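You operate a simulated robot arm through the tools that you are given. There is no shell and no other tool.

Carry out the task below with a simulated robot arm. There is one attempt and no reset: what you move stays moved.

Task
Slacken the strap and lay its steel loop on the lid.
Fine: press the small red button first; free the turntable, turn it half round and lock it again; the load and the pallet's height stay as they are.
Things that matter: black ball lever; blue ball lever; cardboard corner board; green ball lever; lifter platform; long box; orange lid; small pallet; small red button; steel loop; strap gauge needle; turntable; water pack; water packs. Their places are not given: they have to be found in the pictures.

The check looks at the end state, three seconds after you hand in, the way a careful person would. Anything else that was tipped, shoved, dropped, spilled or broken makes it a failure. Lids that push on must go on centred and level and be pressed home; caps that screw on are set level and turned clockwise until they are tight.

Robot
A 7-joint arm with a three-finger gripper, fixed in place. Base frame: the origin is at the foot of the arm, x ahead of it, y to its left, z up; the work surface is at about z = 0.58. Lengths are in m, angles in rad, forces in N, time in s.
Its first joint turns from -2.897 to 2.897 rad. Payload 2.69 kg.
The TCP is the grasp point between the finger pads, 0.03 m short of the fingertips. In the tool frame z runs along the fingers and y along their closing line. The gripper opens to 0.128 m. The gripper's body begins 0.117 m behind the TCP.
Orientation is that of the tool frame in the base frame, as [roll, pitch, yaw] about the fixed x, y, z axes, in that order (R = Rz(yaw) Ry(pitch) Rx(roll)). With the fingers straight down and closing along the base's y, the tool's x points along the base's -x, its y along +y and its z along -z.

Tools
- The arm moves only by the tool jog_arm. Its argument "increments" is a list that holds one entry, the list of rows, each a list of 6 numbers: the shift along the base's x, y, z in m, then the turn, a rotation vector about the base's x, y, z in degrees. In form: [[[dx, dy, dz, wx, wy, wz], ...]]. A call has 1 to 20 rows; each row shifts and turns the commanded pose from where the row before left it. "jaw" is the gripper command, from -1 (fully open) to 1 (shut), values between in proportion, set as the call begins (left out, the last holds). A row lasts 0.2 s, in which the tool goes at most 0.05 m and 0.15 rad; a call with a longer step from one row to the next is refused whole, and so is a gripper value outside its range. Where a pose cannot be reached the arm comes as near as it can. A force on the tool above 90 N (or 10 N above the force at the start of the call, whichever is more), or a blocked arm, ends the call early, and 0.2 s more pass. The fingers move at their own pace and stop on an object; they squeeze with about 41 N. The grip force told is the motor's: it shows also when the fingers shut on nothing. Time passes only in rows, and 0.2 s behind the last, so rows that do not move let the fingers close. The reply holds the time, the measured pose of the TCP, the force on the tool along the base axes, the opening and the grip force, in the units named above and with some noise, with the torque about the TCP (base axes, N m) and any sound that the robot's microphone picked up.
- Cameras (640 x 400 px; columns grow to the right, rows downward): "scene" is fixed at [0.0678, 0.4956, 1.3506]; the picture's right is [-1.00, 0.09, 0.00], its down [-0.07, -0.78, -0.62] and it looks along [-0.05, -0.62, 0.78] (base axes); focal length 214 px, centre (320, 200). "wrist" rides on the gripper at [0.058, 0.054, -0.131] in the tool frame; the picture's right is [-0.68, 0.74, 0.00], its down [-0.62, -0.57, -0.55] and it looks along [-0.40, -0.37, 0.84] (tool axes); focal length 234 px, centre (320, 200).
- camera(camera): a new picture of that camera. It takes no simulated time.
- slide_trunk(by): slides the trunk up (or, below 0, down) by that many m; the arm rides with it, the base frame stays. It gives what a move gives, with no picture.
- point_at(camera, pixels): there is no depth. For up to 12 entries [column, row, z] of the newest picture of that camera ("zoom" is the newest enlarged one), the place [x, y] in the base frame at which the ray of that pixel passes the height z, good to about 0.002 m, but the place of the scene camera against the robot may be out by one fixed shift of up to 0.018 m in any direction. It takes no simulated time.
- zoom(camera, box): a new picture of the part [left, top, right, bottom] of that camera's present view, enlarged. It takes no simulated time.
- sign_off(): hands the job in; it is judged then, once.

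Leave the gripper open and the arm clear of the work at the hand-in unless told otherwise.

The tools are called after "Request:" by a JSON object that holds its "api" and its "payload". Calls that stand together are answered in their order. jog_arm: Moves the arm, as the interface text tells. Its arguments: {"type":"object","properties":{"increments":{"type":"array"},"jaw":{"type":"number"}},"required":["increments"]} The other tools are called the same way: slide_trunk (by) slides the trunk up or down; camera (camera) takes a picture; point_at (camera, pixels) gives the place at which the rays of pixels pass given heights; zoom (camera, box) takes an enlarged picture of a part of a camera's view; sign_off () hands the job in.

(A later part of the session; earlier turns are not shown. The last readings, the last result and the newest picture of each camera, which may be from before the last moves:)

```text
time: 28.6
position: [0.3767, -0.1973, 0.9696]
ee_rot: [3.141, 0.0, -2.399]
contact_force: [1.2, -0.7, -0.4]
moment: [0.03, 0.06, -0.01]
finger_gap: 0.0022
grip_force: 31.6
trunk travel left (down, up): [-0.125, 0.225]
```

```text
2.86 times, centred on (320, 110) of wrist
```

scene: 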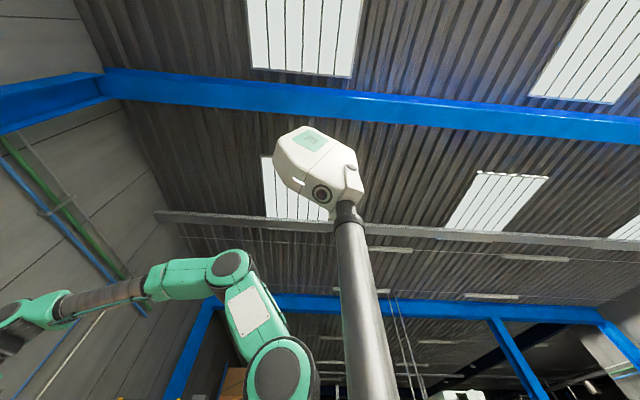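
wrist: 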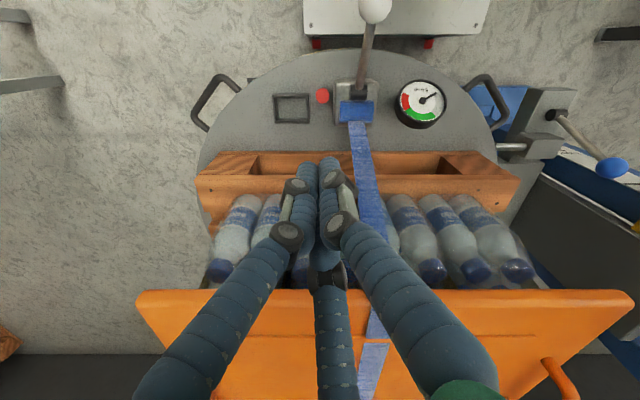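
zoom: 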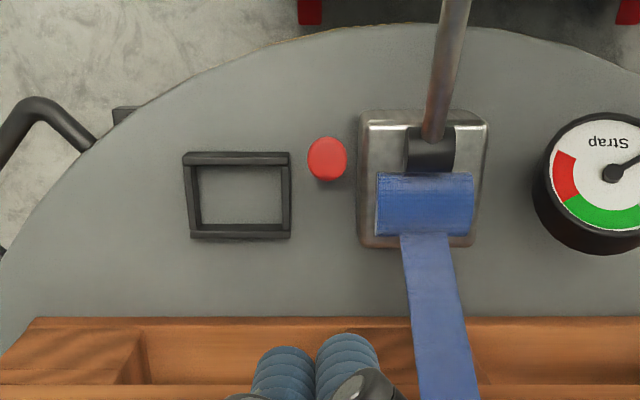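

One row was slightly too long, so I'll repeat the move with smaller steps.

Request:
{"api": "jog_arm", "payload": {"increments": [[[-0.008, 0.042, 0.015, 0, 0, 0], [-0.008, 0.042, 0.015, 0, 0, 0], [-0.008, 0.042, 0.015, 0, 0, 0], [-0.008, 0.042, 0.015, 0, 0, 0], [0, 0.045, 0.01, 0, 0, 0], [0, 0.045, 0.01, 0, 0, 0], [0, 0.045, 0, 0, 0, 0], [0, 0.045, 0, 0, 0, 0], [0, 0.045, 0, 0, 0, 0], [0, 0.045, 0, 0, 0, 0], [0, 0.045, 0, 0, 0, 0]]], "jaw": 1}}

Request:
{"api": "camera", "payload": {"camera": "wrist"}}

Request:
{"api": "zoom", "payload": {"camera": "wrist", "box": [220, 40, 420, 180]}}

```text
time: 31.0
position: [0.3457, 0.2861, 1.0505]
ee_rot: [3.14, -0.001, -2.398]
contact_force: [-0.1, -0.2, -0.5]
moment: [0.05, -0.04, -0.02]
finger_gap: 0.0024
grip_force: 31.8
trunk travel left (down, up): [-0.125, 0.225]
```

```text
taken
```

wrist: 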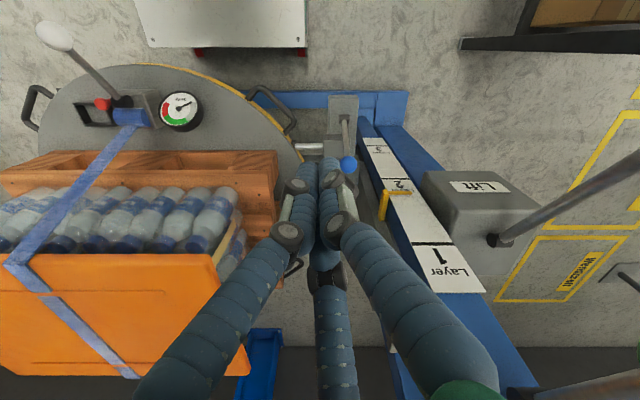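

```text
2.86 times, centred on (320, 110) of wrist
```

zoom: 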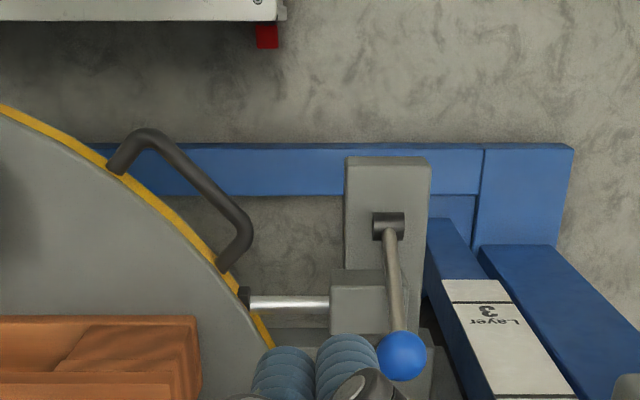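

The geometry is clear now: the pin runs along y into the turntable edge, and the blue lever leans away from the robot. I'll bring the closed fingertips down behind the ball, at about x=0.53, and push it toward the robot. First I'll move over at height.

Request:
{"api": "jog_arm", "payload": {"increments": [[[0.04, 0.013, 0, 0, 0, 0], [0.04, 0.013, 0, 0, 0, 0], [0.04, 0.013, 0, 0, 0, 0], [0.04, 0.013, 0, 0, 0, 0], [0.026, 0.011, 0, 0, 0, 0]]]}}

Request:
{"api": "camera", "payload": {"camera": "wrist"}}

```text
time: 32.2
position: [0.5316, 0.3501, 1.052]
ee_rot: [-3.141, -0.001, -2.399]
contact_force: [0.4, -0.3, 0.8]
moment: [0.01, 0.0, -0.01]
finger_gap: 0.0023
grip_force: 31.2
trunk travel left (down, up): [-0.125, 0.225]
```

```text
taken
```

wrist: 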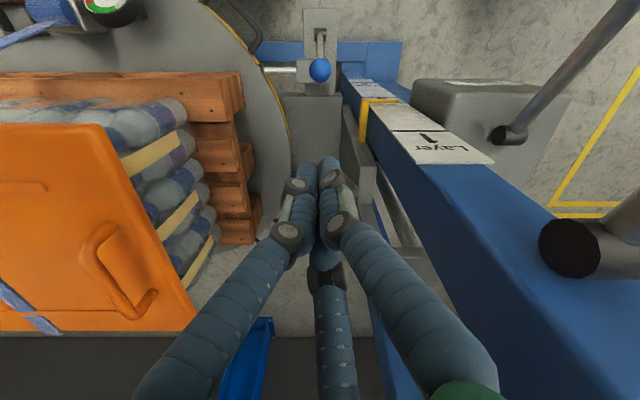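

The refined estimates are ball centre (0.485,0.351,0.698), radius about 0.02, and pivot (0.423,0.351,0.541). My fingers at x=0.53 clear the ball by about 14 mm, so I'll descend behind it.

Request:
{"api": "jog_arm", "payload": {"increments": [[[0.001, 0, -0.04, 0, 0, 0], [0.001, 0, -0.04, 0, 0, 0], [0, 0, -0.04, 0, 0, 0], [0, 0, -0.04, 0, 0, 0], [0, 0, -0.04, 0, 0, 0], [0, 0, -0.04, 0, 0, 0], [0, 0, -0.04, 0, 0, 0], [0, 0, -0.04, 0, 0, 0], [0, 0, -0.025, 0, 0, 0]]]}}

Request:
{"api": "camera", "payload": {"camera": "wrist"}}

```text
time: 34.2
position: [0.5354, 0.3497, 0.7046]
ee_rot: [-3.139, 0.0, -2.4]
contact_force: [-0.4, 1.0, 1.0]
moment: [-0.02, 0.0, -0.01]
finger_gap: 0.0018
grip_force: 31.1
trunk travel left (down, up): [-0.125, 0.225]
```

```text
taken
```

wrist: 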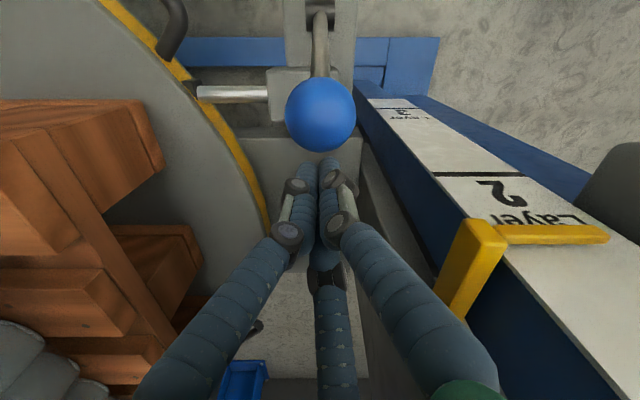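

The fingers are behind the ball with nothing touching. I'll push toward the robot in short steps.

Request:
{"api": "jog_arm", "payload": {"increments": [[[-0.015, 0, 0, 0, 0, 0], [-0.015, 0, 0, 0, 0, 0], [-0.015, 0, 0, 0, 0, 0], [-0.015, 0, 0, 0, 0, 0]]]}}

Request:
{"api": "camera", "payload": {"camera": "wrist"}}

```text
time: 35.2
position: [0.4728, 0.3487, 0.7046]
ee_rot: [-3.141, 0.0, -2.398]
contact_force: [0.2, -0.2, 0.7]
moment: [0.02, -0.01, 0.0]
finger_gap: 0.0021
grip_force: 30.7
trunk travel left (down, up): [-0.125, 0.225]
```

```text
taken
```

wrist: 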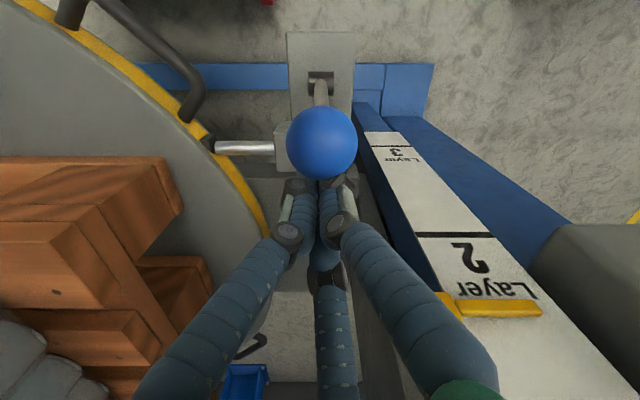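

The ball has moved along with me under almost no load. I'll keep pushing and watch the pin.

Request:
{"api": "jog_arm", "payload": {"increments": [[[-0.015, 0, 0, 0, 0, 0], [-0.015, 0, 0, 0, 0, 0], [-0.015, 0, 0, 0, 0, 0], [-0.015, 0, 0, 0, 0, 0]]]}}

Request:
{"api": "camera", "payload": {"camera": "wrist"}}

```text
time: 36.2
position: [0.4133, 0.3484, 0.7051]
ee_rot: [3.141, -0.001, -2.398]
contact_force: [0.6, 0.6, 0.1]
moment: [-0.01, -0.01, -0.03]
finger_gap: 0.0018
grip_force: 31.3
trunk travel left (down, up): [-0.125, 0.225]
```

```text
taken
```

wrist: 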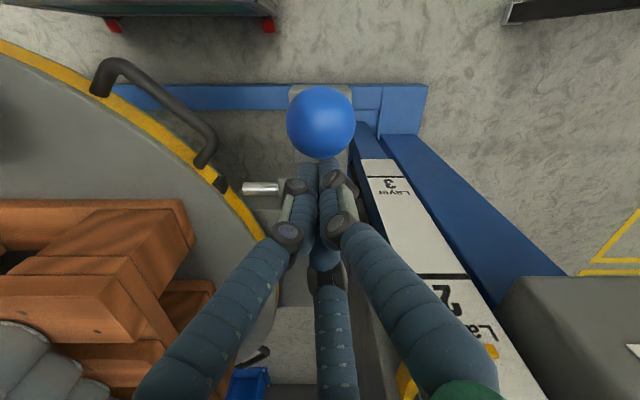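

The pin has withdrawn; its tip at (243,188) now stands clear of the disc edge. The ball has gone ahead of my fingers, probably snapping over. I'll push a little more to make sure it's at the end of its travel.

Request:
{"api": "jog_arm", "payload": {"increments": [[[-0.01, 0, 0, 0, 0, 0], [-0.008, 0, 0, 0, 0, 0], [-0.005, 0, 0, 0, 0, 0], [-0.005, 0, 0, 0, 0, 0]]]}}

Request:
{"api": "camera", "payload": {"camera": "wrist"}}

```text
time: 37.1
position: [0.4021, 0.3583, 0.7103]
ee_rot: [3.141, 0.025, -2.402]
contact_force: [11.5, 2.1, 5.3]
moment: [0.04, -0.05, 0.07]
finger_gap: 0.0022
grip_force: 31.5
trunk travel left (down, up): [-0.125, 0.225]
stopped in row 4: the force on the tool passed its limit at 98 N (the readings are from after the stop); the commanded pose is now the measured one
```

```text
taken
```

wrist: 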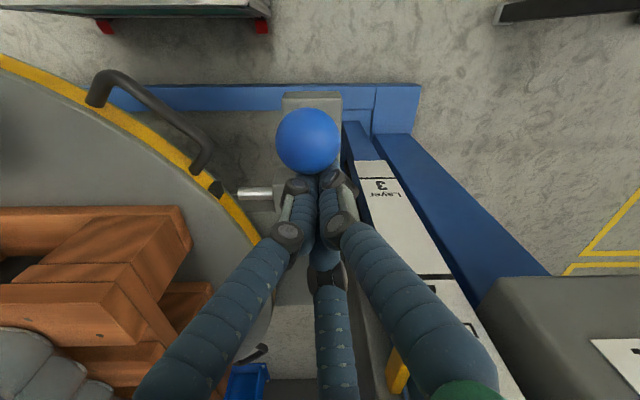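

The lever has reached its stop and the pin is clear of the disc. I'll back away from the ball, rise, and measure the disc's handles for the turn.

Request:
{"api": "jog_arm", "payload": {"increments": [[[0.02, -0.003, 0, 0, 0, 0], [0.015, -0.003, 0.01, 0, 0, 0], [0, 0, 0.04, 0, 0, 0], [0, 0, 0.04, 0, 0, 0], [0, 0, 0.04, 0, 0, 0], [0, 0, 0.04, 0, 0, 0], [-0.015, -0.03, 0.03, 0, 0, 0], [-0.02, -0.035, 0.02, 0, 0, 0], [-0.02, -0.04, 0, 0, 0, 0], [-0.02, -0.04, 0, 0, 0, 0], [-0.02, -0.04, 0, 0, 0, 0], [-0.02, -0.04, 0, 0, 0, 0], [-0.02, -0.04, 0, 0, 0, 0], [-0.02, -0.04, 0, 0, 0, 0], [-0.02, -0.04, 0, 0, 0, 0], [0, -0.04, 0, 0, 0, 0], [0, -0.04, 0, 0, 0, 0]]]}}

Request:
{"api": "camera", "payload": {"camera": "wrist"}}

```text
time: 40.7
position: [0.2588, -0.0771, 0.9306]
ee_rot: [3.141, 0.019, -2.403]
contact_force: [0.1, 0.3, -0.2]
moment: [0.0, -0.05, -0.01]
finger_gap: 0.0021
grip_force: 31.7
trunk travel left (down, up): [-0.125, 0.225]
```

```text
taken
```

wrist: 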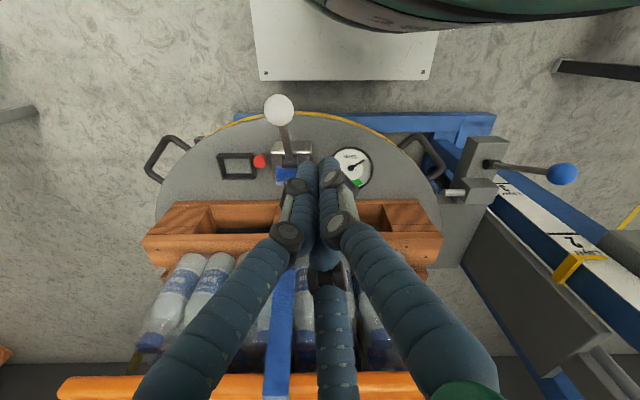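

The tool has picked up a slight tilt (pitch 0.019) from the hard stop. I'll correct that while rising for a full view of the disc and handles.

Request:
{"api": "jog_arm", "payload": {"increments": [[[0, -0.01, 0.045, -0.73, 0.8, 0], [0, -0.01, 0.045, 0, 0, 0], [0, -0.01, 0.045, 0, 0, 0], [0, -0.01, 0.045, 0, 0, 0], [0, 0, 0.045, 0, 0, 0], [0, 0, 0.045, 0, 0, 0]]]}}

Request:
{"api": "camera", "payload": {"camera": "wrist"}}

Request:
{"api": "zoom", "payload": {"camera": "wrist", "box": [180, 70, 500, 270]}}

```text
time: 42.1
position: [0.2574, -0.1157, 1.2019]
ee_rot: [3.141, 0.0, -2.403]
contact_force: [-0.2, -0.1, -0.9]
moment: [0.0, 0.0, -0.01]
finger_gap: 0.0021
grip_force: 31.7
trunk travel left (down, up): [-0.125, 0.225]
```

```text
taken
```

wrist: 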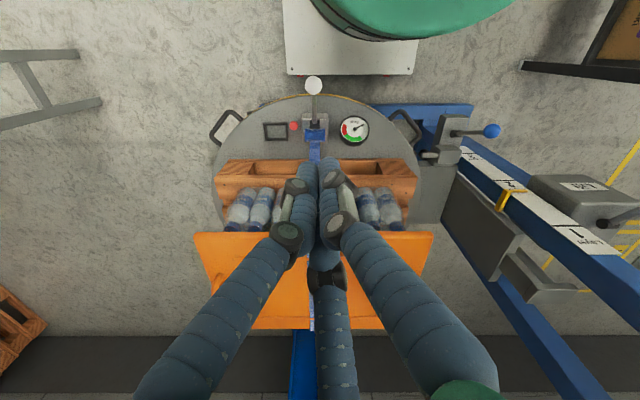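

```text
2.00 times, centred on (340, 170) of wrist
```

zoom: 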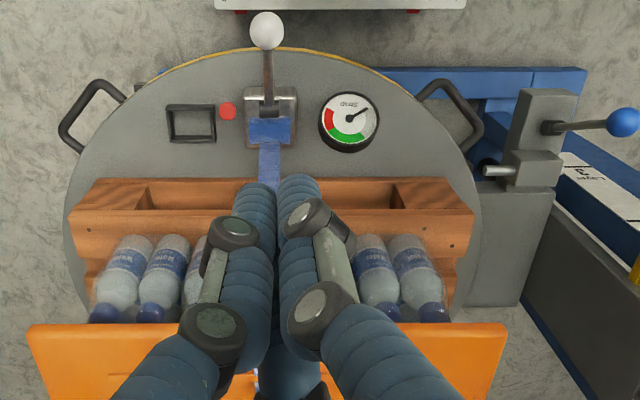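

I'll compute where the handle openings and the disc edges are.

Request:
{"api": "point_at", "payload": {"camera": "wrist", "pixels": [[225.5, 127, 0.58], [406, 128, 0.58], [211.5, 187.5, 0.58], [421, 187.5, 0.58], [322, 94, 0.58], [228.5, 111.5, 0.58], [211, 135, 0.58], [242.5, 117.5, 0.58], [220, 145, 0.58], [401.5, 111.5, 0.58], [421, 135, 0.58], [390, 120, 0.58]]}}

Request:
{"api": "zoom", "payload": {"camera": "wrist", "box": [195, 95, 275, 155]}}

Request:
{"api": "zoom", "payload": {"camera": "wrist", "box": [380, 95, 510, 195]}}

```text
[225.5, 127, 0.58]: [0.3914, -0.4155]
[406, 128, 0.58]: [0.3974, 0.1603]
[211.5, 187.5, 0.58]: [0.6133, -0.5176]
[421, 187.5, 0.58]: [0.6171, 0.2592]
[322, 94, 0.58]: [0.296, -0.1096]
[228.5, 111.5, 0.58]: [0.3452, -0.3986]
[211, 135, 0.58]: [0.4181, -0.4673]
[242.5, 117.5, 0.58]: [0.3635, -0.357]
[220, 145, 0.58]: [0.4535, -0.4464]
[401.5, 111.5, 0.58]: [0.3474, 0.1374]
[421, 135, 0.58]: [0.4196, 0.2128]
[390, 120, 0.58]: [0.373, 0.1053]
```

```text
6.67 times, centred on (235, 125) of wrist
```

zoom: 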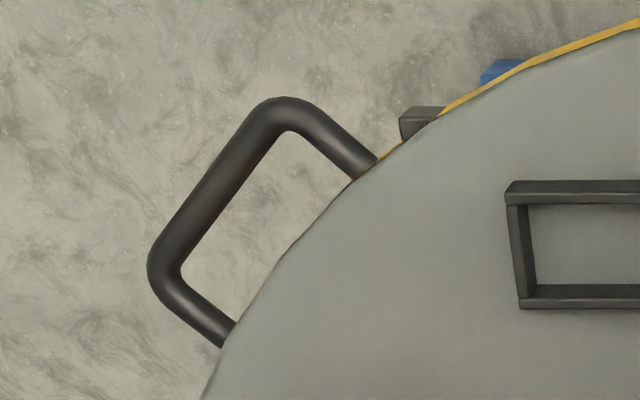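

```text
4.00 times, centred on (445, 145) of wrist
```

zoom: 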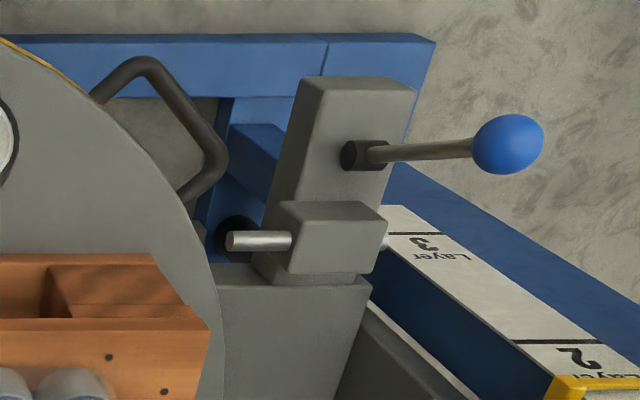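

The disc centre comes out near (0.691,-0.129) with radius about 0.395 and handles at 45° positions. The lock sockets (black blocks on the rim) seem to sit every 90°. Before turning, I need to know whether the handles clear the withdrawn pin, so I'll go closer to the left handle and the pin.

Request:
{"api": "jog_arm", "payload": {"increments": [[[0.005, 0.035, -0.03, 0, 0, 0], [0.005, 0.035, -0.03, 0, 0, 0], [0.005, 0.035, -0.03, 0, 0, 0], [0.005, 0.035, -0.03, 0, 0, 0], [0.005, 0.035, -0.03, 0, 0, 0], [0.005, 0.035, -0.03, 0, 0, 0], [0.005, 0.035, -0.03, 0, 0, 0], [0.005, 0.02, -0.04, 0, 0, 0], [0, 0, -0.045, 0, 0, 0], [0, 0, -0.045, 0, 0, 0], [0, 0, -0.045, 0, 0, 0]]]}}

Request:
{"api": "camera", "payload": {"camera": "wrist"}}

Request:
{"api": "zoom", "payload": {"camera": "wrist", "box": [280, 80, 440, 180]}}

```text
time: 44.5
position: [0.2985, 0.1483, 0.8148]
ee_rot: [-3.14, 0.003, -2.4]
contact_force: [0.0, 0.3, 0.3]
moment: [0.01, -0.04, 0.01]
finger_gap: 0.0021
grip_force: 31.6
trunk travel left (down, up): [-0.125, 0.225]
```

```text
taken
```

wrist: 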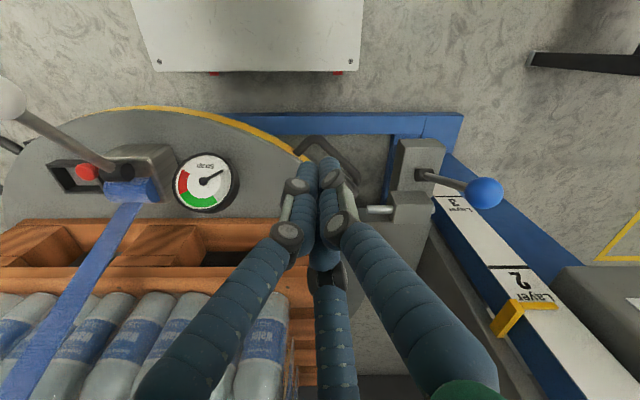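

```text
4.00 times, centred on (360, 130) of wrist
```

zoom: 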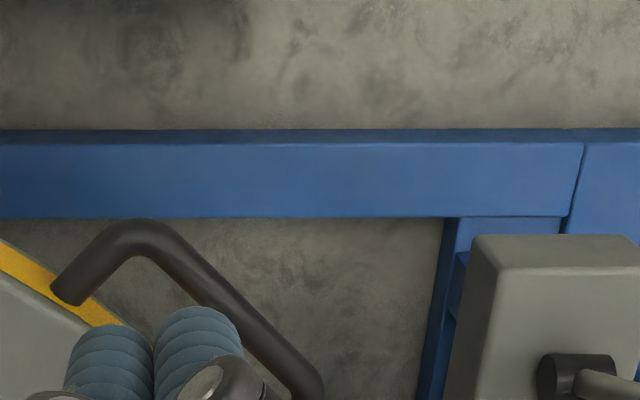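

The fingers are covering the spot I need. I'll back off to the left and tilt the gripper so the camera looks nearly level at the rim, to compare the heights of the handle and the pin.

Request:
{"api": "jog_arm", "payload": {"increments": [[[-0.02, 0.025, 0, 0, -7.5, 0], [-0.02, 0.025, 0, 0, -7.5, 0], [-0.02, 0.025, 0, 0, -7.5, 0], [-0.02, 0.025, 0, 0, -7.5, 0], [0, 0, 0, 0, 0, 0]]]}}

Request:
{"api": "camera", "payload": {"camera": "wrist"}}

```text
time: 45.1
position: [0.2017, 0.1172, 0.7459]
ee_rot: [-3.001, -0.151, -2.411]
contact_force: [2.3, 7.0, 1.5]
moment: [-0.9, 0.56, -0.67]
finger_gap: 0.0023
grip_force: 31.2
trunk travel left (down, up): [-0.125, 0.225]
stopped in row 2: the force on the tool passed its limit at 184 N (the readings are from after the stop); the commanded pose is now the measured one
```

```text
taken
```

wrist: 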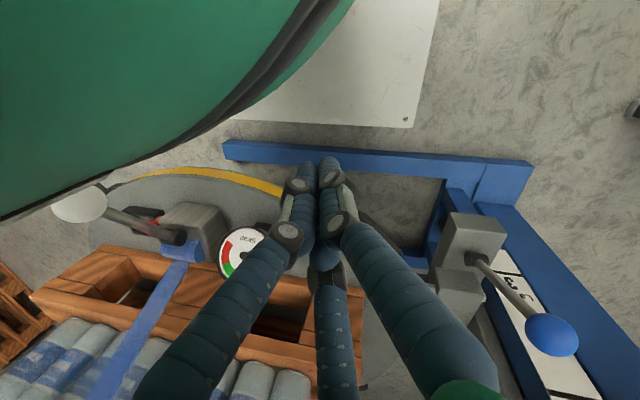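

The arm was jolted: the call stopped at 184 N, and the hand ended up at (0.20,0.12,0.75), tilted. The upper arm's green link is close by at top left, so the cause was probably the arm folding into itself. I'll ease forward and up in small steps, levelling the tool, and then check for damage.

Request:
{"api": "jog_arm", "payload": {"increments": [[[0.01, 0.005, 0.015, 0, 0, 0], [0.015, 0.005, 0.02, 3, 0, 0], [0.02, 0.005, 0.025, 4, 0, 0], [0.02, 0.005, 0.03, 4.7, -1, 0], [0.01, 0, 0.03, 0, 0, 0]]]}}

Request:
{"api": "camera", "payload": {"camera": "wrist"}}

Request:
{"api": "camera", "payload": {"camera": "scene"}}

```text
time: 46.3
position: [0.2755, 0.1352, 0.8642]
ee_rot: [3.139, -0.006, -2.399]
contact_force: [0.5, -0.6, -0.9]
moment: [-0.04, 0.05, 0.02]
finger_gap: 0.0022
grip_force: 31.4
trunk travel left (down, up): [-0.125, 0.225]
```

```text
taken
```

wrist: 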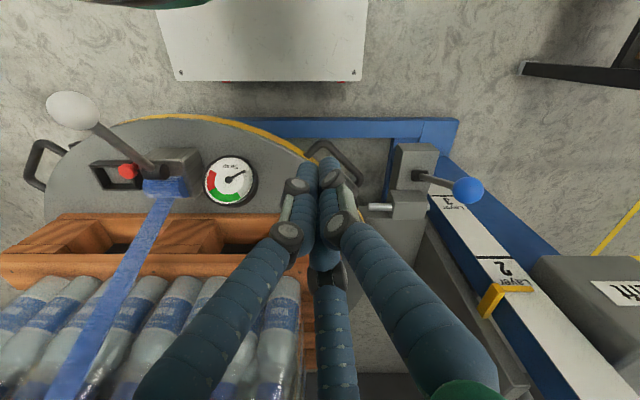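

```text
taken
```

scene: 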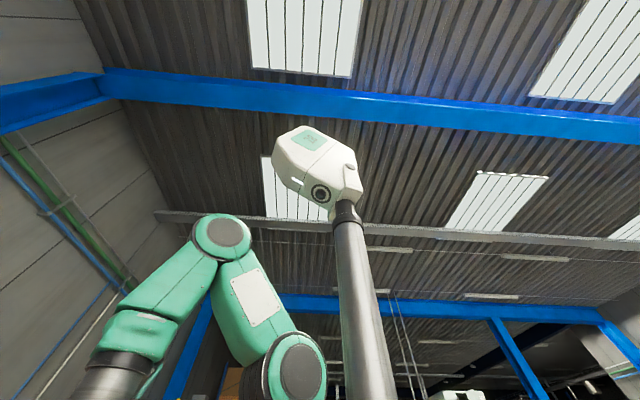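

Nothing appears disturbed: strap, gauge, winch, levers and load all look as before. I'll zoom in here on the handle and pin to compare their heights with the earlier view.

Request:
{"api": "zoom", "payload": {"camera": "wrist", "box": [290, 120, 450, 220]}}

Request:
{"api": "zoom", "payload": {"camera": "wrist", "box": [0, 80, 160, 200]}}

```text
4.00 times, centred on (370, 170) of wrist
```

zoom: 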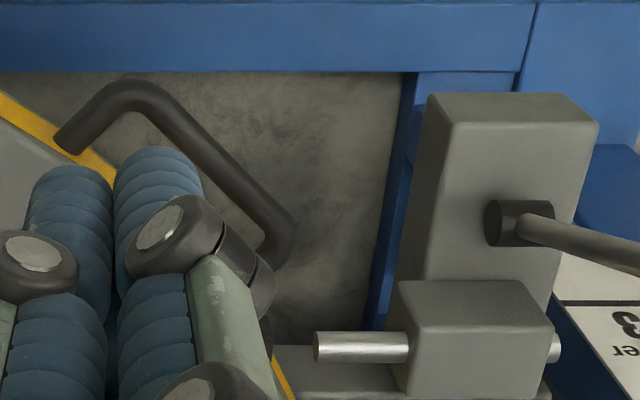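

```text
3.33 times, centred on (80, 140) of wrist
```

zoom: 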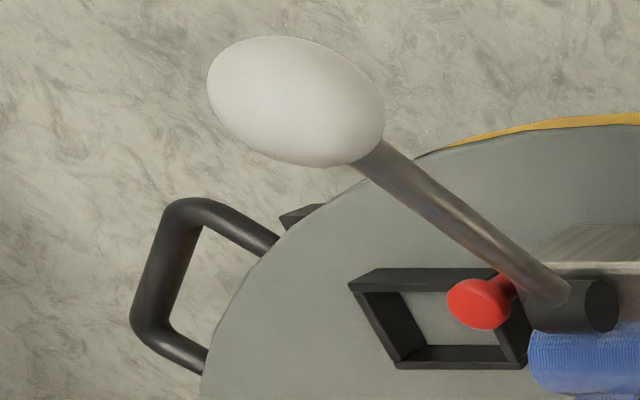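

The handle bar comes out at z≈0.551, about the same height as the pin. The left handle's opening centres at (0.405,0.166), r≈0.411 from the disc centre, and is about 31 mm deep. I'll put the closed fingertips into that opening and sweep the disc around counter-clockwise. First I'll swing the wrist to yaw 135° while moving above it.

Request:
{"api": "jog_arm", "payload": {"increments": [[[0.0118, 0.0028, 0, 0, 0, -7.95], [0.0118, 0.0028, 0, 0, 0, -7.95], [0.0118, 0.0028, 0, 0, 0, -7.95], [0.0118, 0.0028, 0, 0, 0, -7.95], [0.0118, 0.0028, 0, 0, 0, -7.95], [0.0118, 0.0028, 0, 0, 0, -7.95], [0.0118, 0.0028, 0, 0, 0, -7.95], [0.0118, 0.0028, 0, 0, 0, -7.95], [0.0118, 0.0028, 0, 0, 0, -7.95], [0.0118, 0.0028, 0, 0, 0, -7.95], [0.0118, 0.0028, 0, 0, 0, -7.95], [0, 0, -0.03, 0, 0, 0], [0, 0, -0.03, 0, 0, 0]]]}}

Request:
{"api": "camera", "payload": {"camera": "wrist"}}

```text
time: 49.1
position: [0.4081, 0.1674, 0.8036]
ee_rot: [3.141, -0.004, 2.359]
contact_force: [-0.2, 0.6, 0.5]
moment: [0.03, -0.06, -0.01]
finger_gap: 0.0022
grip_force: 31.3
trunk travel left (down, up): [-0.125, 0.225]
```

```text
taken
```

wrist: 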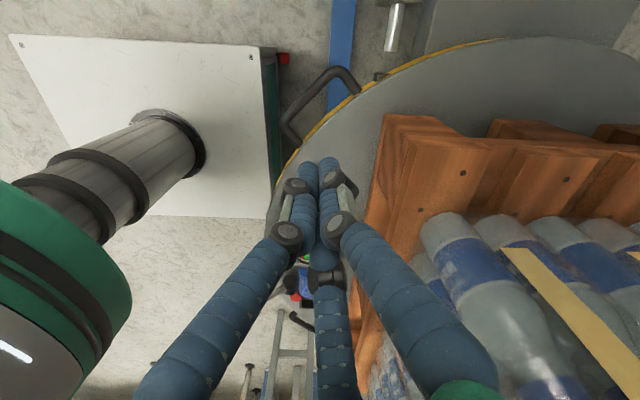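

I now look down on the handle, bar from (290,125) to (340,70), with the pin tip at (395,40) and the socket at (380,75). I'll zoom in to refine.

Request:
{"api": "zoom", "payload": {"camera": "wrist", "box": [260, 0, 440, 170]}}

Request:
{"api": "point_at", "payload": {"camera": "wrist", "pixels": [[325, 108, 0.551], [341, 72, 0.551], [287, 127, 0.551], [395, 48, 0.551], [380, 76, 0.551], [359, 92, 0.551], [300, 148, 0.551]]}}

```text
2.35 times, centred on (350, 85) of wrist
```

zoom: 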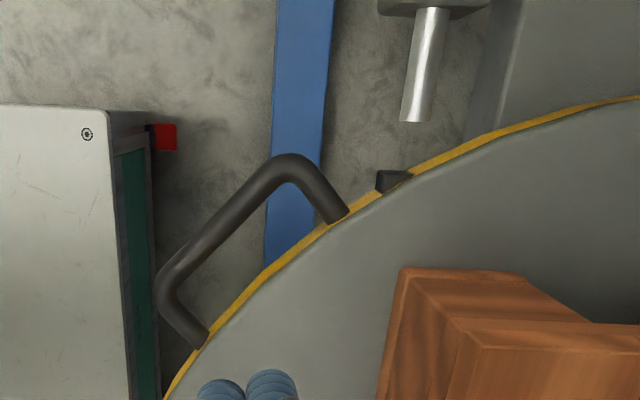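

```text
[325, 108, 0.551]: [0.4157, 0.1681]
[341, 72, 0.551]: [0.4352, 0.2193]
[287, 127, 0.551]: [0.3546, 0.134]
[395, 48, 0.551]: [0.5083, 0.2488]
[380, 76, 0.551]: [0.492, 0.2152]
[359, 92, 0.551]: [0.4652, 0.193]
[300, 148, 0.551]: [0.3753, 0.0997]
```

The handle's opening centres at (0.408,0.168), right under the tool. I'll descend to just above the bar and check.

Request:
{"api": "jog_arm", "payload": {"increments": [[[0, 0, -0.04, 0, 0, 0], [0, 0, -0.04, 0, 0, 0], [0, 0, -0.04, 0, 0, 0], [0, 0, -0.04, 0, 0, 0], [0, 0, -0.035, 0, 0, 0]]]}}

Request:
{"api": "camera", "payload": {"camera": "wrist"}}

Request:
{"api": "zoom", "payload": {"camera": "wrist", "box": [240, 80, 400, 220]}}

```text
time: 50.3
position: [0.4076, 0.1684, 0.6128]
ee_rot: [-3.142, -0.002, 2.36]
contact_force: [0.9, 0.3, -0.2]
moment: [-0.02, -0.03, 0.02]
finger_gap: 0.0022
grip_force: 31.4
trunk travel left (down, up): [-0.125, 0.225]
```

```text
taken
```

wrist: 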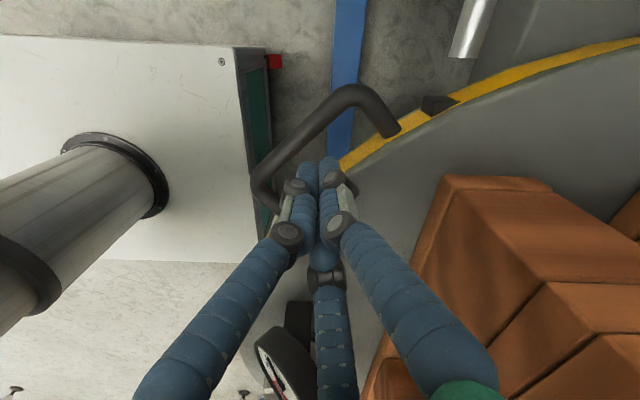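

```text
2.86 times, centred on (320, 150) of wrist
```

zoom: 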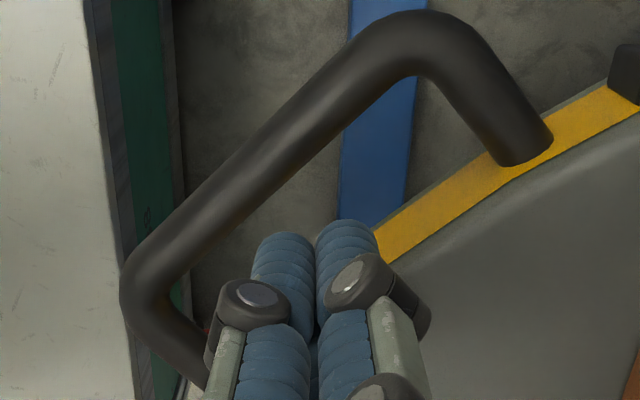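

The fingertips are lined up between the bar and the rim. I'll lower them into the opening in small steps and watch the force.

Request:
{"api": "jog_arm", "payload": {"increments": [[[0, 0, -0.015, 0, 0, 0], [0, 0, -0.015, 0, 0, 0], [0, 0, -0.012, 0, 0, 0], [0, 0, -0.01, 0, 0, 0]]]}}

Request:
{"api": "camera", "payload": {"camera": "wrist"}}

Request:
{"api": "zoom", "payload": {"camera": "wrist", "box": [240, 80, 400, 220]}}

```text
time: 51.2
position: [0.4078, 0.1709, 0.5683]
ee_rot: [3.137, -0.001, 2.362]
contact_force: [-17.5, 14.2, 51.4]
moment: [-1.29, -0.57, -0.12]
finger_gap: 0.0017
grip_force: 31.2
trunk travel left (down, up): [-0.125, 0.225]
stopped in row 4: the force on the tool passed its limit at 119 N (the readings are from after the stop); the commanded pose is now the measured one
```

```text
taken
```

wrist: 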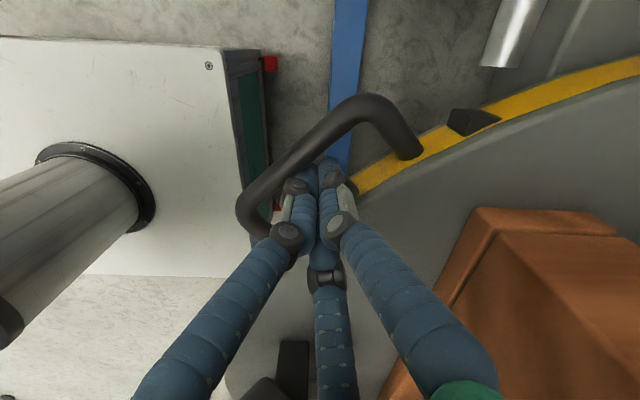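

```text
2.86 times, centred on (320, 150) of wrist
```

zoom: 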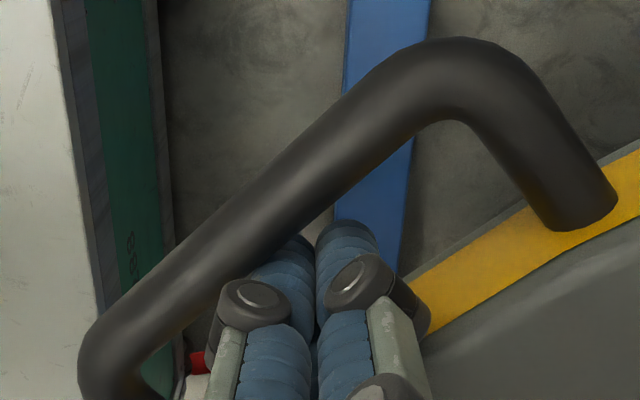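

Contact at TCP z=0.568. The torque suggests a knuckle of the hand is resting on the disc's top edge rather than the tip hitting something. The tip is already below the bar's centre, which is enough for pushing, so I'll raise 7 mm and move slightly outward to relieve the contact.

Request:
{"api": "jog_arm", "payload": {"increments": [[[-0.001, -0.001, 0.004, 0, 0, 0], [0, 0, 0.003, 0, 0, 0], [0, 0, 0, 0, 0, 0]]]}}

Request:
{"api": "zoom", "payload": {"camera": "wrist", "box": [220, 60, 420, 240]}}

```text
time: 52.0
position: [0.407, 0.1679, 0.5742]
ee_rot: [3.141, -0.001, 2.361]
contact_force: [-8.2, 5.4, -1.0]
moment: [-0.01, -0.07, -0.09]
finger_gap: 0.0023
grip_force: 31.4
trunk travel left (down, up): [-0.125, 0.225]
```

```text
2.22 times, centred on (320, 150) of wrist
```

zoom: 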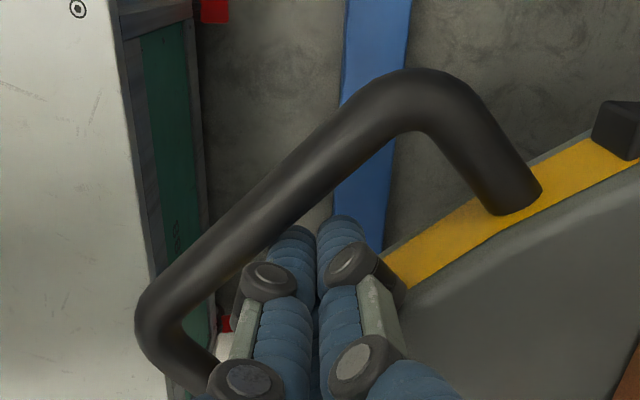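

A 10 N outward push remains, so the finger's inner side is just touching the rim. I'll shift 4 mm outward along the radius to centre it in the opening.

Request:
{"api": "jog_arm", "payload": {"increments": [[[-0.003, 0.003, 0, 0, 0, 0], [0, 0, 0, 0, 0, 0]]]}}

```text
time: 52.6
position: [0.4093, 0.1719, 0.5743]
ee_rot: [3.132, 0.002, 2.359]
contact_force: [40.1, -44.7, -11.6]
moment: [-0.64, -1.05, 0.3]
finger_gap: 0.0017
grip_force: 31.5
trunk travel left (down, up): [-0.125, 0.225]
```

It's pinched: the closed fingers nearly fill the opening, so there's no play for a sweep. I'll ease back, lift out, and push the other handle from its outside edge instead, which leaves room radially.

Request:
{"api": "jog_arm", "payload": {"increments": [[[0.002, -0.002, 0.005, 0, 0, 0], [0, 0, 0.01, 0, 0, 0], [0, 0, 0.02, 0, 0, 0], [0, 0, 0.04, 0, 0, 0], [0, 0, 0.04, 0, 0, 0], [0, 0, 0.04, 0, 0, 0], [0, 0, 0.04, 0, 0, 0]]]}}

Request:
{"api": "camera", "payload": {"camera": "wrist"}}

```text
time: 54.2
position: [0.4063, 0.169, 0.7683]
ee_rot: [-3.14, -0.001, 2.36]
contact_force: [0.6, 0.2, -0.1]
moment: [0.01, 0.02, 0.01]
finger_gap: 0.002
grip_force: 31.3
trunk travel left (down, up): [-0.125, 0.225]
```

```text
taken
```

wrist: 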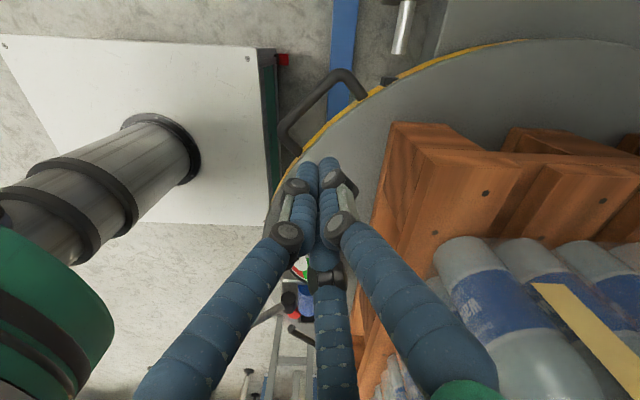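

The disc hasn't moved. I'll go up over the load and across to the robot's right, to just outside the right handle at 240° around the disc, about (0.478,-0.499), turning the wrist on the way.

Request:
{"api": "jog_arm", "payload": {"increments": [[[0, 0, 0.042, 0, 0, 8], [0, 0, 0.042, 0, 0, 8], [0, 0, 0.042, 0, 0, 8], [0, 0, 0.042, 0, 0, 8], [0, 0, 0.042, 0, 0, 8], [0, 0, 0.042, 0, 0, 8], [0, 0, 0.042, 0, 0, 8], [0, 0, 0.042, 0, 0, 8]]]}}

Request:
{"api": "jog_arm", "payload": {"increments": [[[0.0048, -0.0445, 0, 0, 0, 6.8], [0.0048, -0.0445, 0, 0, 0, 6.8], [0.0048, -0.0445, 0, 0, 0, 6.8], [0.0048, -0.0445, 0, 0, 0, 6.8], [0.0048, -0.0445, 0, 0, 0, 6.8], [0.0048, -0.0445, 0, 0, 0, 6.8], [0.0048, -0.0445, 0, 0, 0, 0], [0.0048, -0.0445, 0, 0, 0, 0], [0.0048, -0.0445, 0, 0, 0, 0], [0.0048, -0.0445, 0, 0, 0, 0], [0.0048, -0.0445, 0, 0, 0, 0], [0.0048, -0.0445, 0, 0, 0, 0], [0.0048, -0.0445, 0, 0, 0, 0], [0.0048, -0.0445, 0, 0, 0, 0], [0.0048, -0.0445, 0, 0, 0, 0]]]}}

Request:
{"api": "camera", "payload": {"camera": "wrist"}}

```text
time: 56.0
position: [0.4077, 0.1694, 1.1042]
ee_rot: [3.138, -0.005, -2.804]
contact_force: [0.5, -0.1, -0.4]
moment: [-0.02, 0.05, 0.02]
finger_gap: 0.0025
grip_force: 31.7
trunk travel left (down, up): [-0.125, 0.225]
```

```text
time: 59.2
position: [0.4764, -0.4997, 1.1028]
ee_rot: [3.138, -0.002, -2.094]
contact_force: [0.0, 0.1, -0.2]
moment: [-0.01, 0.0, 0.02]
finger_gap: 0.0022
grip_force: 31.5
trunk travel left (down, up): [-0.125, 0.225]
```

```text
taken
```

wrist: 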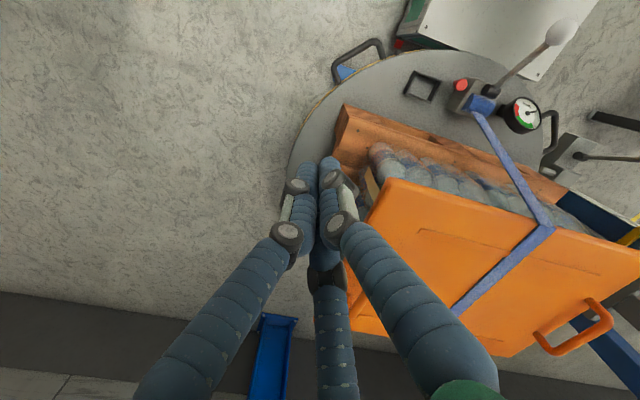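

The right handle is at (335–383, 40–85). I'll zoom and place its outer leg accurately.

Request:
{"api": "zoom", "payload": {"camera": "wrist", "box": [280, 20, 440, 120]}}

Request:
{"api": "point_at", "payload": {"camera": "wrist", "pixels": [[333, 69, 0.551], [378, 43, 0.551], [338, 84, 0.551], [384, 58, 0.551], [305, 130, 0.56], [440, 52, 0.56], [292, 165, 0.56]]}}

Request:
{"api": "zoom", "payload": {"camera": "wrist", "box": [300, 90, 560, 300]}}

```text
4.00 times, centred on (360, 70) of wrist
```

zoom: 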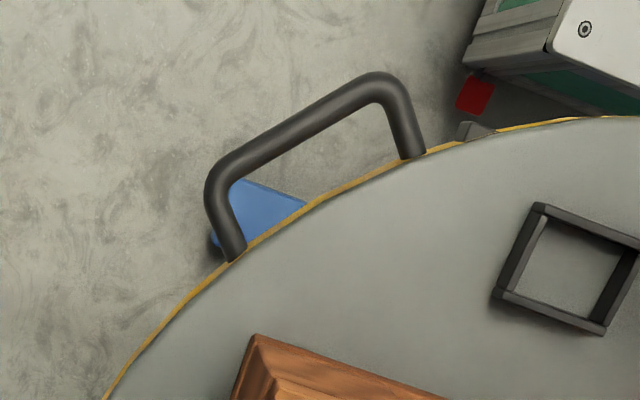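

```text
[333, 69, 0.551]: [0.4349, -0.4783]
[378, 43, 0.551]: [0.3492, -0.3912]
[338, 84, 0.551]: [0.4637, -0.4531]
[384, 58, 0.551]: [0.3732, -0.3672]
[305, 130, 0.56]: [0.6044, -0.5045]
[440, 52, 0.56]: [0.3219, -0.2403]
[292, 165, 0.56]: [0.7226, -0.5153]
```

```text
1.90 times, centred on (430, 195) of wrist
```

zoom: 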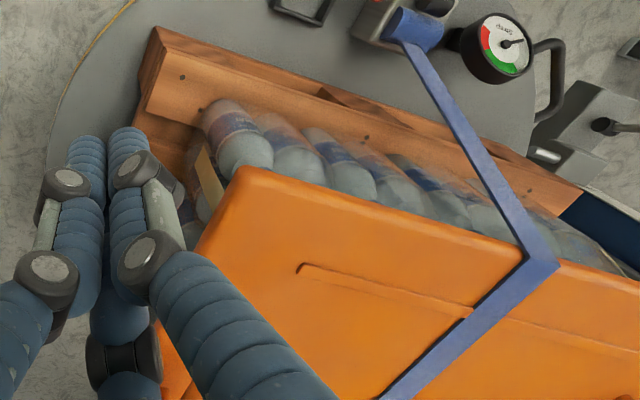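

The outer leg sits near (0.43–0.46,-0.45 to -0.48), about 234° around. I'll descend outside it at r≈0.432 and 241°, i.e. (0.482,-0.507).

Request:
{"api": "jog_arm", "payload": {"increments": [[[0.005, -0.007, -0.04, 0, 0, 0], [0, 0, -0.045, 0, 0, 0], [0, 0, -0.045, 0, 0, 0], [0, 0, -0.045, 0, 0, 0], [0, 0, -0.045, 0, 0, 0], [0, 0, -0.045, 0, 0, 0], [0, 0, -0.045, 0, 0, 0], [0, 0, -0.045, 0, 0, 0], [0, 0, -0.045, 0, 0, 0], [0, 0, -0.045, 0, 0, 0], [0, 0, -0.04, 0, 0, 0]]]}}

Request:
{"api": "camera", "payload": {"camera": "wrist"}}

```text
time: 61.6
position: [0.4852, -0.5078, 0.6212]
ee_rot: [-3.141, -0.001, -2.094]
contact_force: [-0.4, 0.0, 1.0]
moment: [0.01, 0.06, -0.02]
finger_gap: 0.0022
grip_force: 31.6
trunk travel left (down, up): [-0.125, 0.225]
```

```text
taken
```

wrist: 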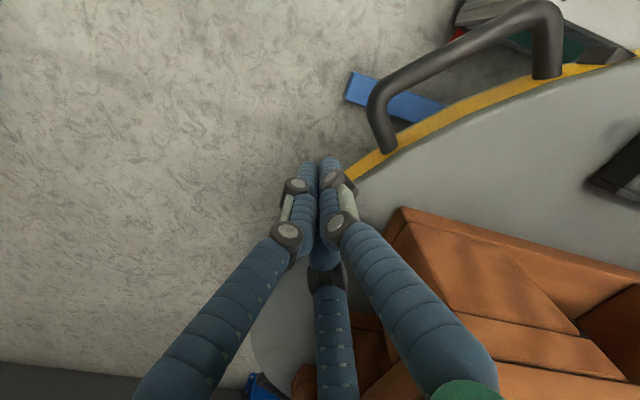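

Clear of the rim, with the handle leg just ahead at (378,120). I'll lower to working height.

Request:
{"api": "jog_arm", "payload": {"increments": [[[0, 0, -0.025, 0, 0, 0], [0, 0, -0.02, 0, 0, 0], [0, 0, -0.01, 0, 0, 0]]]}}

Request:
{"api": "camera", "payload": {"camera": "wrist"}}

```text
time: 62.4
position: [0.4839, -0.505, 0.565]
ee_rot: [3.139, -0.001, -2.094]
contact_force: [-1.5, -1.0, -0.5]
moment: [0.03, -0.02, 0.01]
finger_gap: 0.002
grip_force: 32.0
trunk travel left (down, up): [-0.125, 0.225]
```

```text
taken
```

wrist: 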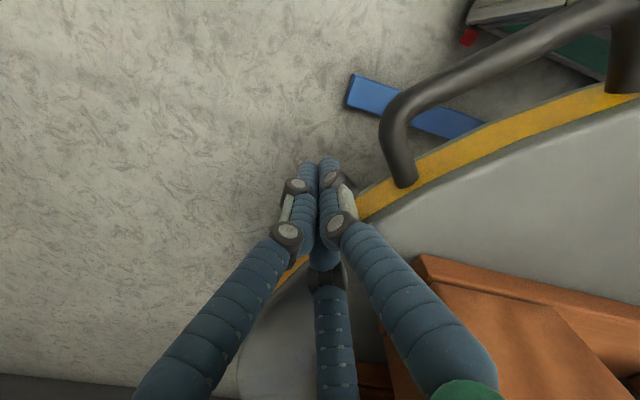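

The handle leg is next to the fingertips. I'll start a slow clockwise sweep along the arc, 2.5° per row, and check after a few rows.

Request:
{"api": "jog_arm", "payload": {"increments": [[[-0.01623, 0.00941, 0, 0, 0, -2.5], [-0.0158, 0.01011, 0, 0, 0, -2.5], [-0.01535, 0.01079, 0, 0, 0, -2.5], [-0.01486, 0.01145, 0, 0, 0, -2.5]]]}}

Request:
{"api": "camera", "payload": {"camera": "wrist"}}

```text
time: 63.4
position: [0.4218, -0.462, 0.5635]
ee_rot: [3.136, -0.002, -2.269]
contact_force: [-0.2, -0.3, -0.3]
moment: [0.03, 0.02, -0.04]
finger_gap: 0.0021
grip_force: 31.2
trunk travel left (down, up): [-0.125, 0.225]
```

```text
taken
```

wrist: 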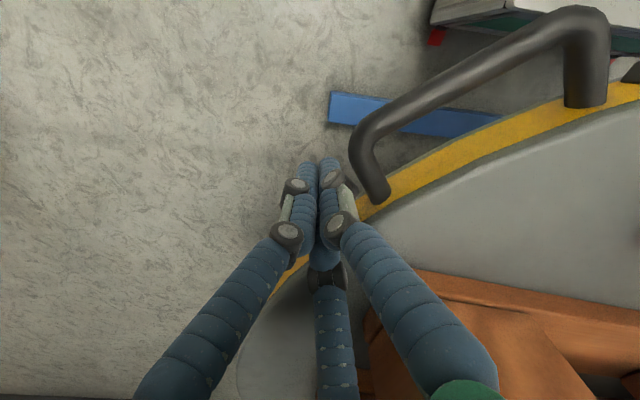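

The disc is turning easily with almost no force. I'll continue, watching for any sign that the left handle meets the withdrawn pin.

Request:
{"api": "jog_arm", "payload": {"increments": [[[-0.01433, 0.01211, 0, 0, 0, -2.5], [-0.01379, 0.01272, 0, 0, 0, -2.5], [-0.01322, 0.01331, 0, 0, 0, -2.5], [-0.01263, 0.01388, 0, 0, 0, -2.5]]]}}

Request:
{"api": "camera", "payload": {"camera": "wrist"}}

```text
time: 64.4
position: [0.3694, -0.4108, 0.5648]
ee_rot: [3.137, -0.001, -2.442]
contact_force: [0.5, 0.2, -0.2]
moment: [-0.02, 0.05, -0.01]
finger_gap: 0.0019
grip_force: 31.7
trunk travel left (down, up): [-0.125, 0.225]
```

```text
taken
```

wrist: 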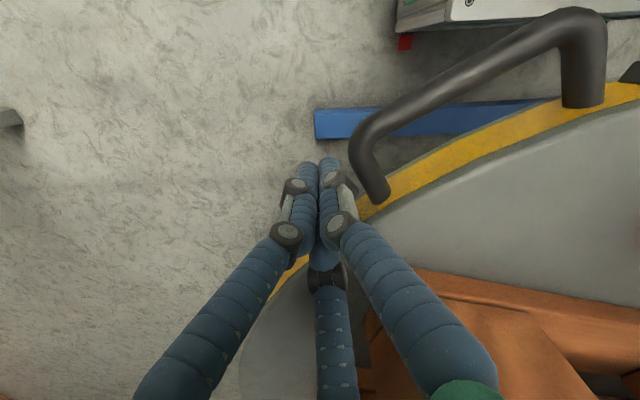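

The disc follows the fingers with no load, so the handle passes the pin freely. I'll continue with a longer run.

Request:
{"api": "jog_arm", "payload": {"increments": [[[-0.01433, 0.01726, 0, 0, 0, -3], [-0.0134, 0.01798, 0, 0, 0, -3], [-0.01244, 0.01866, 0, 0, 0, -3], [-0.01145, 0.01929, 0, 0, 0, -3], [-0.01043, 0.01986, 0, 0, 0, -3], [-0.00937, 0.02038, 0, 0, 0, -3], [-0.00829, 0.02084, 0, 0, 0, -3], [-0.00719, 0.02125, 0, 0, 0, -3], [-0.00607, 0.02159, 0, 0, 0, -3], [-0.00493, 0.02188, 0, 0, 0, -3]]]}}

Request:
{"api": "camera", "payload": {"camera": "wrist"}}

```text
time: 66.6
position: [0.2698, -0.2103, 0.5644]
ee_rot: [3.138, -0.001, -2.97]
contact_force: [-0.2, 0.1, -0.3]
moment: [0.01, 0.03, 0.01]
finger_gap: 0.0019
grip_force: 31.4
trunk travel left (down, up): [-0.125, 0.225]
```

```text
taken
```

wrist: 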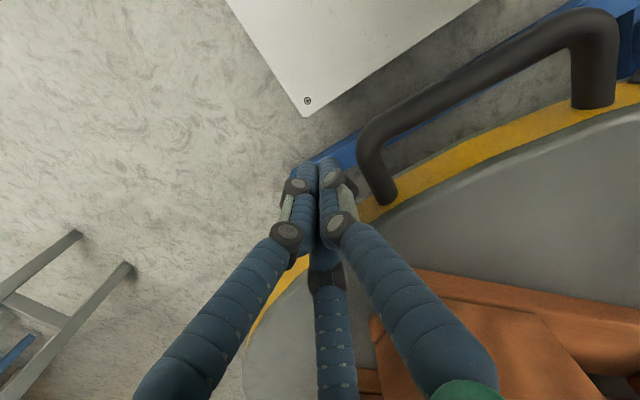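

Going well. I'll continue past the point nearest the base, to about 152°.

Request:
{"api": "jog_arm", "payload": {"increments": [[[-0.00366, 0.02213, 0, 0, 0, -3], [-0.0025, 0.02229, 0, 0, 0, -3], [-0.00133, 0.02239, 0, 0, 0, -3], [-0.00016, 0.02243, 0, 0, 0, -3], [0.00102, 0.02241, 0, 0, 0, -3], [0.00219, 0.02232, 0, 0, 0, -3], [0.00335, 0.02218, 0, 0, 0, -3]]]}}

Request:
{"api": "jog_arm", "payload": {"increments": [[[0.00451, 0.02197, 0, 0, 0, -3], [0.00565, 0.02171, 0, 0, 0, -3], [0.00678, 0.02138, 0, 0, 0, -3], [0.00789, 0.021, 0, 0, 0, -3], [0.00898, 0.02055, 0, 0, 0, -3], [0.01004, 0.02006, 0, 0, 0, -3]]]}}

Request:
{"api": "camera", "payload": {"camera": "wrist"}}

```text
time: 68.2
position: [0.2698, -0.0561, 0.5654]
ee_rot: [3.139, -0.002, 2.949]
contact_force: [-0.1, -0.1, -0.1]
moment: [0.03, -0.01, 0.01]
finger_gap: 0.0021
grip_force: 31.1
trunk travel left (down, up): [-0.125, 0.225]
```

```text
time: 69.6
position: [0.3138, 0.0707, 0.5652]
ee_rot: [3.139, -0.001, 2.633]
contact_force: [-0.1, -0.6, 0.2]
moment: [0.01, -0.01, 0.04]
finger_gap: 0.002
grip_force: 31.1
trunk travel left (down, up): [-0.125, 0.225]
```

```text
taken
```

wrist: 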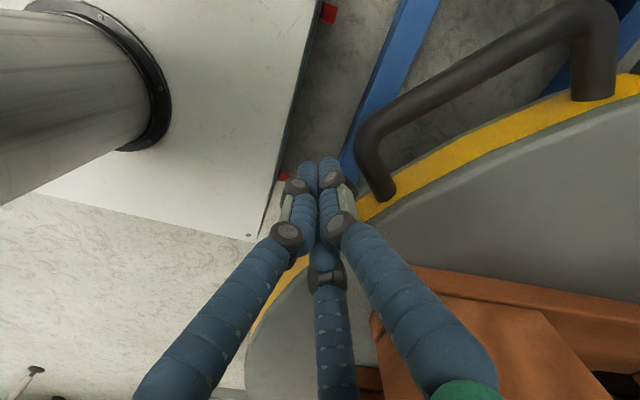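

The fingers are at 152°, so the disc has turned about 85°. I'll add the last few degrees of this quarter, then back off and lift out.

Request:
{"api": "jog_arm", "payload": {"increments": [[[0.00797, 0.01437, 0, 0, 0, -2.2], [0.00851, 0.01405, 0, 0, 0, -2.2], [0, 0, 0, 0, 0, 0], [-0.008, -0.0125, 0, 0, 0, 0], [-0.008, -0.0125, 0.005, 0, 0, 0], [0, 0, 0.04, 0, 0, 0], [0, 0, 0.04, 0, 0, 0], [0, 0, 0.04, 0, 0, 0], [0, 0, 0.04, 0, 0, 0], [0, 0, 0.04, 0, 0, 0], [0, 0, 0.04, 0, 0, 0]]]}}

Request:
{"api": "camera", "payload": {"camera": "wrist"}}

```text
time: 72.0
position: [0.3144, 0.0732, 0.811]
ee_rot: [3.141, -0.002, 2.558]
contact_force: [-0.3, -0.5, -1.7]
moment: [-0.04, -0.02, 0.0]
finger_gap: 0.0022
grip_force: 31.1
trunk travel left (down, up): [-0.125, 0.225]
```

```text
taken
```

wrist: 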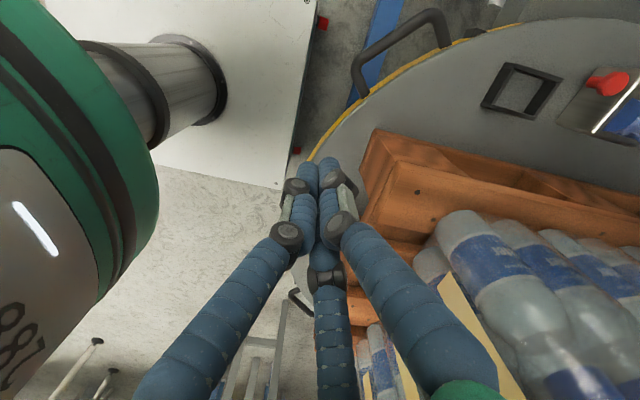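

The first quarter is done: the winch and frame now face the mast side. I'll go back up and over to the robot's right for the next handle.

Request:
{"api": "jog_arm", "payload": {"increments": [[[0, 0, 0.042, 0, 0, 8], [0, 0, 0.042, 0, 0, 8], [0, 0, 0.042, 0, 0, 8], [0, 0, 0.042, 0, 0, 8], [0, 0, 0.042, 0, 0, 8], [0, 0, 0.042, 0, 0, 8], [0, 0, 0.042, 0, 0, 8]]]}}

Request:
{"api": "jog_arm", "payload": {"increments": [[[0.012, -0.0414, 0, 0, 0, 7.5], [0.012, -0.0414, 0, 0, 0, 7.5], [0.012, -0.0414, 0, 0, 0, 7.5], [0.012, -0.0414, 0, 0, 0, 7.5], [0.012, -0.0414, 0, 0, 0, 7.5], [0.012, -0.0414, 0, 0, 0, 0], [0.012, -0.0414, 0, 0, 0, 0], [0.012, -0.0414, 0, 0, 0, 0], [0.012, -0.0414, 0, 0, 0, 0], [0.012, -0.0414, 0, 0, 0, 0], [0.012, -0.0414, 0, 0, 0, 0], [0.012, -0.0414, 0, 0, 0, 0], [0.012, -0.0414, 0, 0, 0, 0], [0.012, -0.0414, 0, 0, 0, 0]]]}}

Request:
{"api": "camera", "payload": {"camera": "wrist"}}

```text
time: 73.6
position: [0.3143, 0.0724, 1.1052]
ee_rot: [3.14, -0.001, -2.745]
contact_force: [-0.2, -0.4, -0.2]
moment: [0.01, 0.06, 0.04]
finger_gap: 0.0018
grip_force: 31.8
trunk travel left (down, up): [-0.125, 0.225]
```

```text
time: 76.6
position: [0.4795, -0.5066, 1.1039]
ee_rot: [3.141, -0.001, -2.093]
contact_force: [-0.4, -0.5, -0.5]
moment: [-0.05, -0.06, 0.01]
finger_gap: 0.0022
grip_force: 31.7
trunk travel left (down, up): [-0.125, 0.225]
```

```text
taken
```

wrist: 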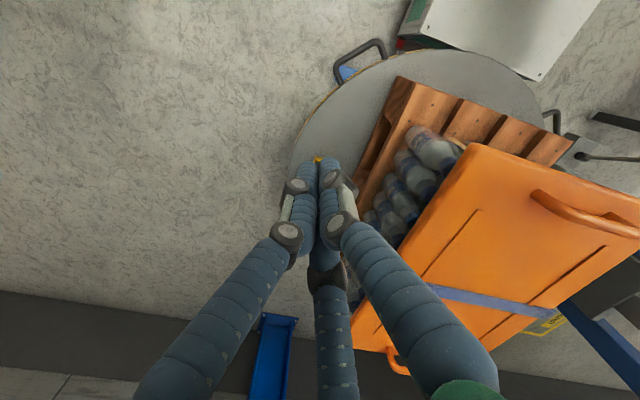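

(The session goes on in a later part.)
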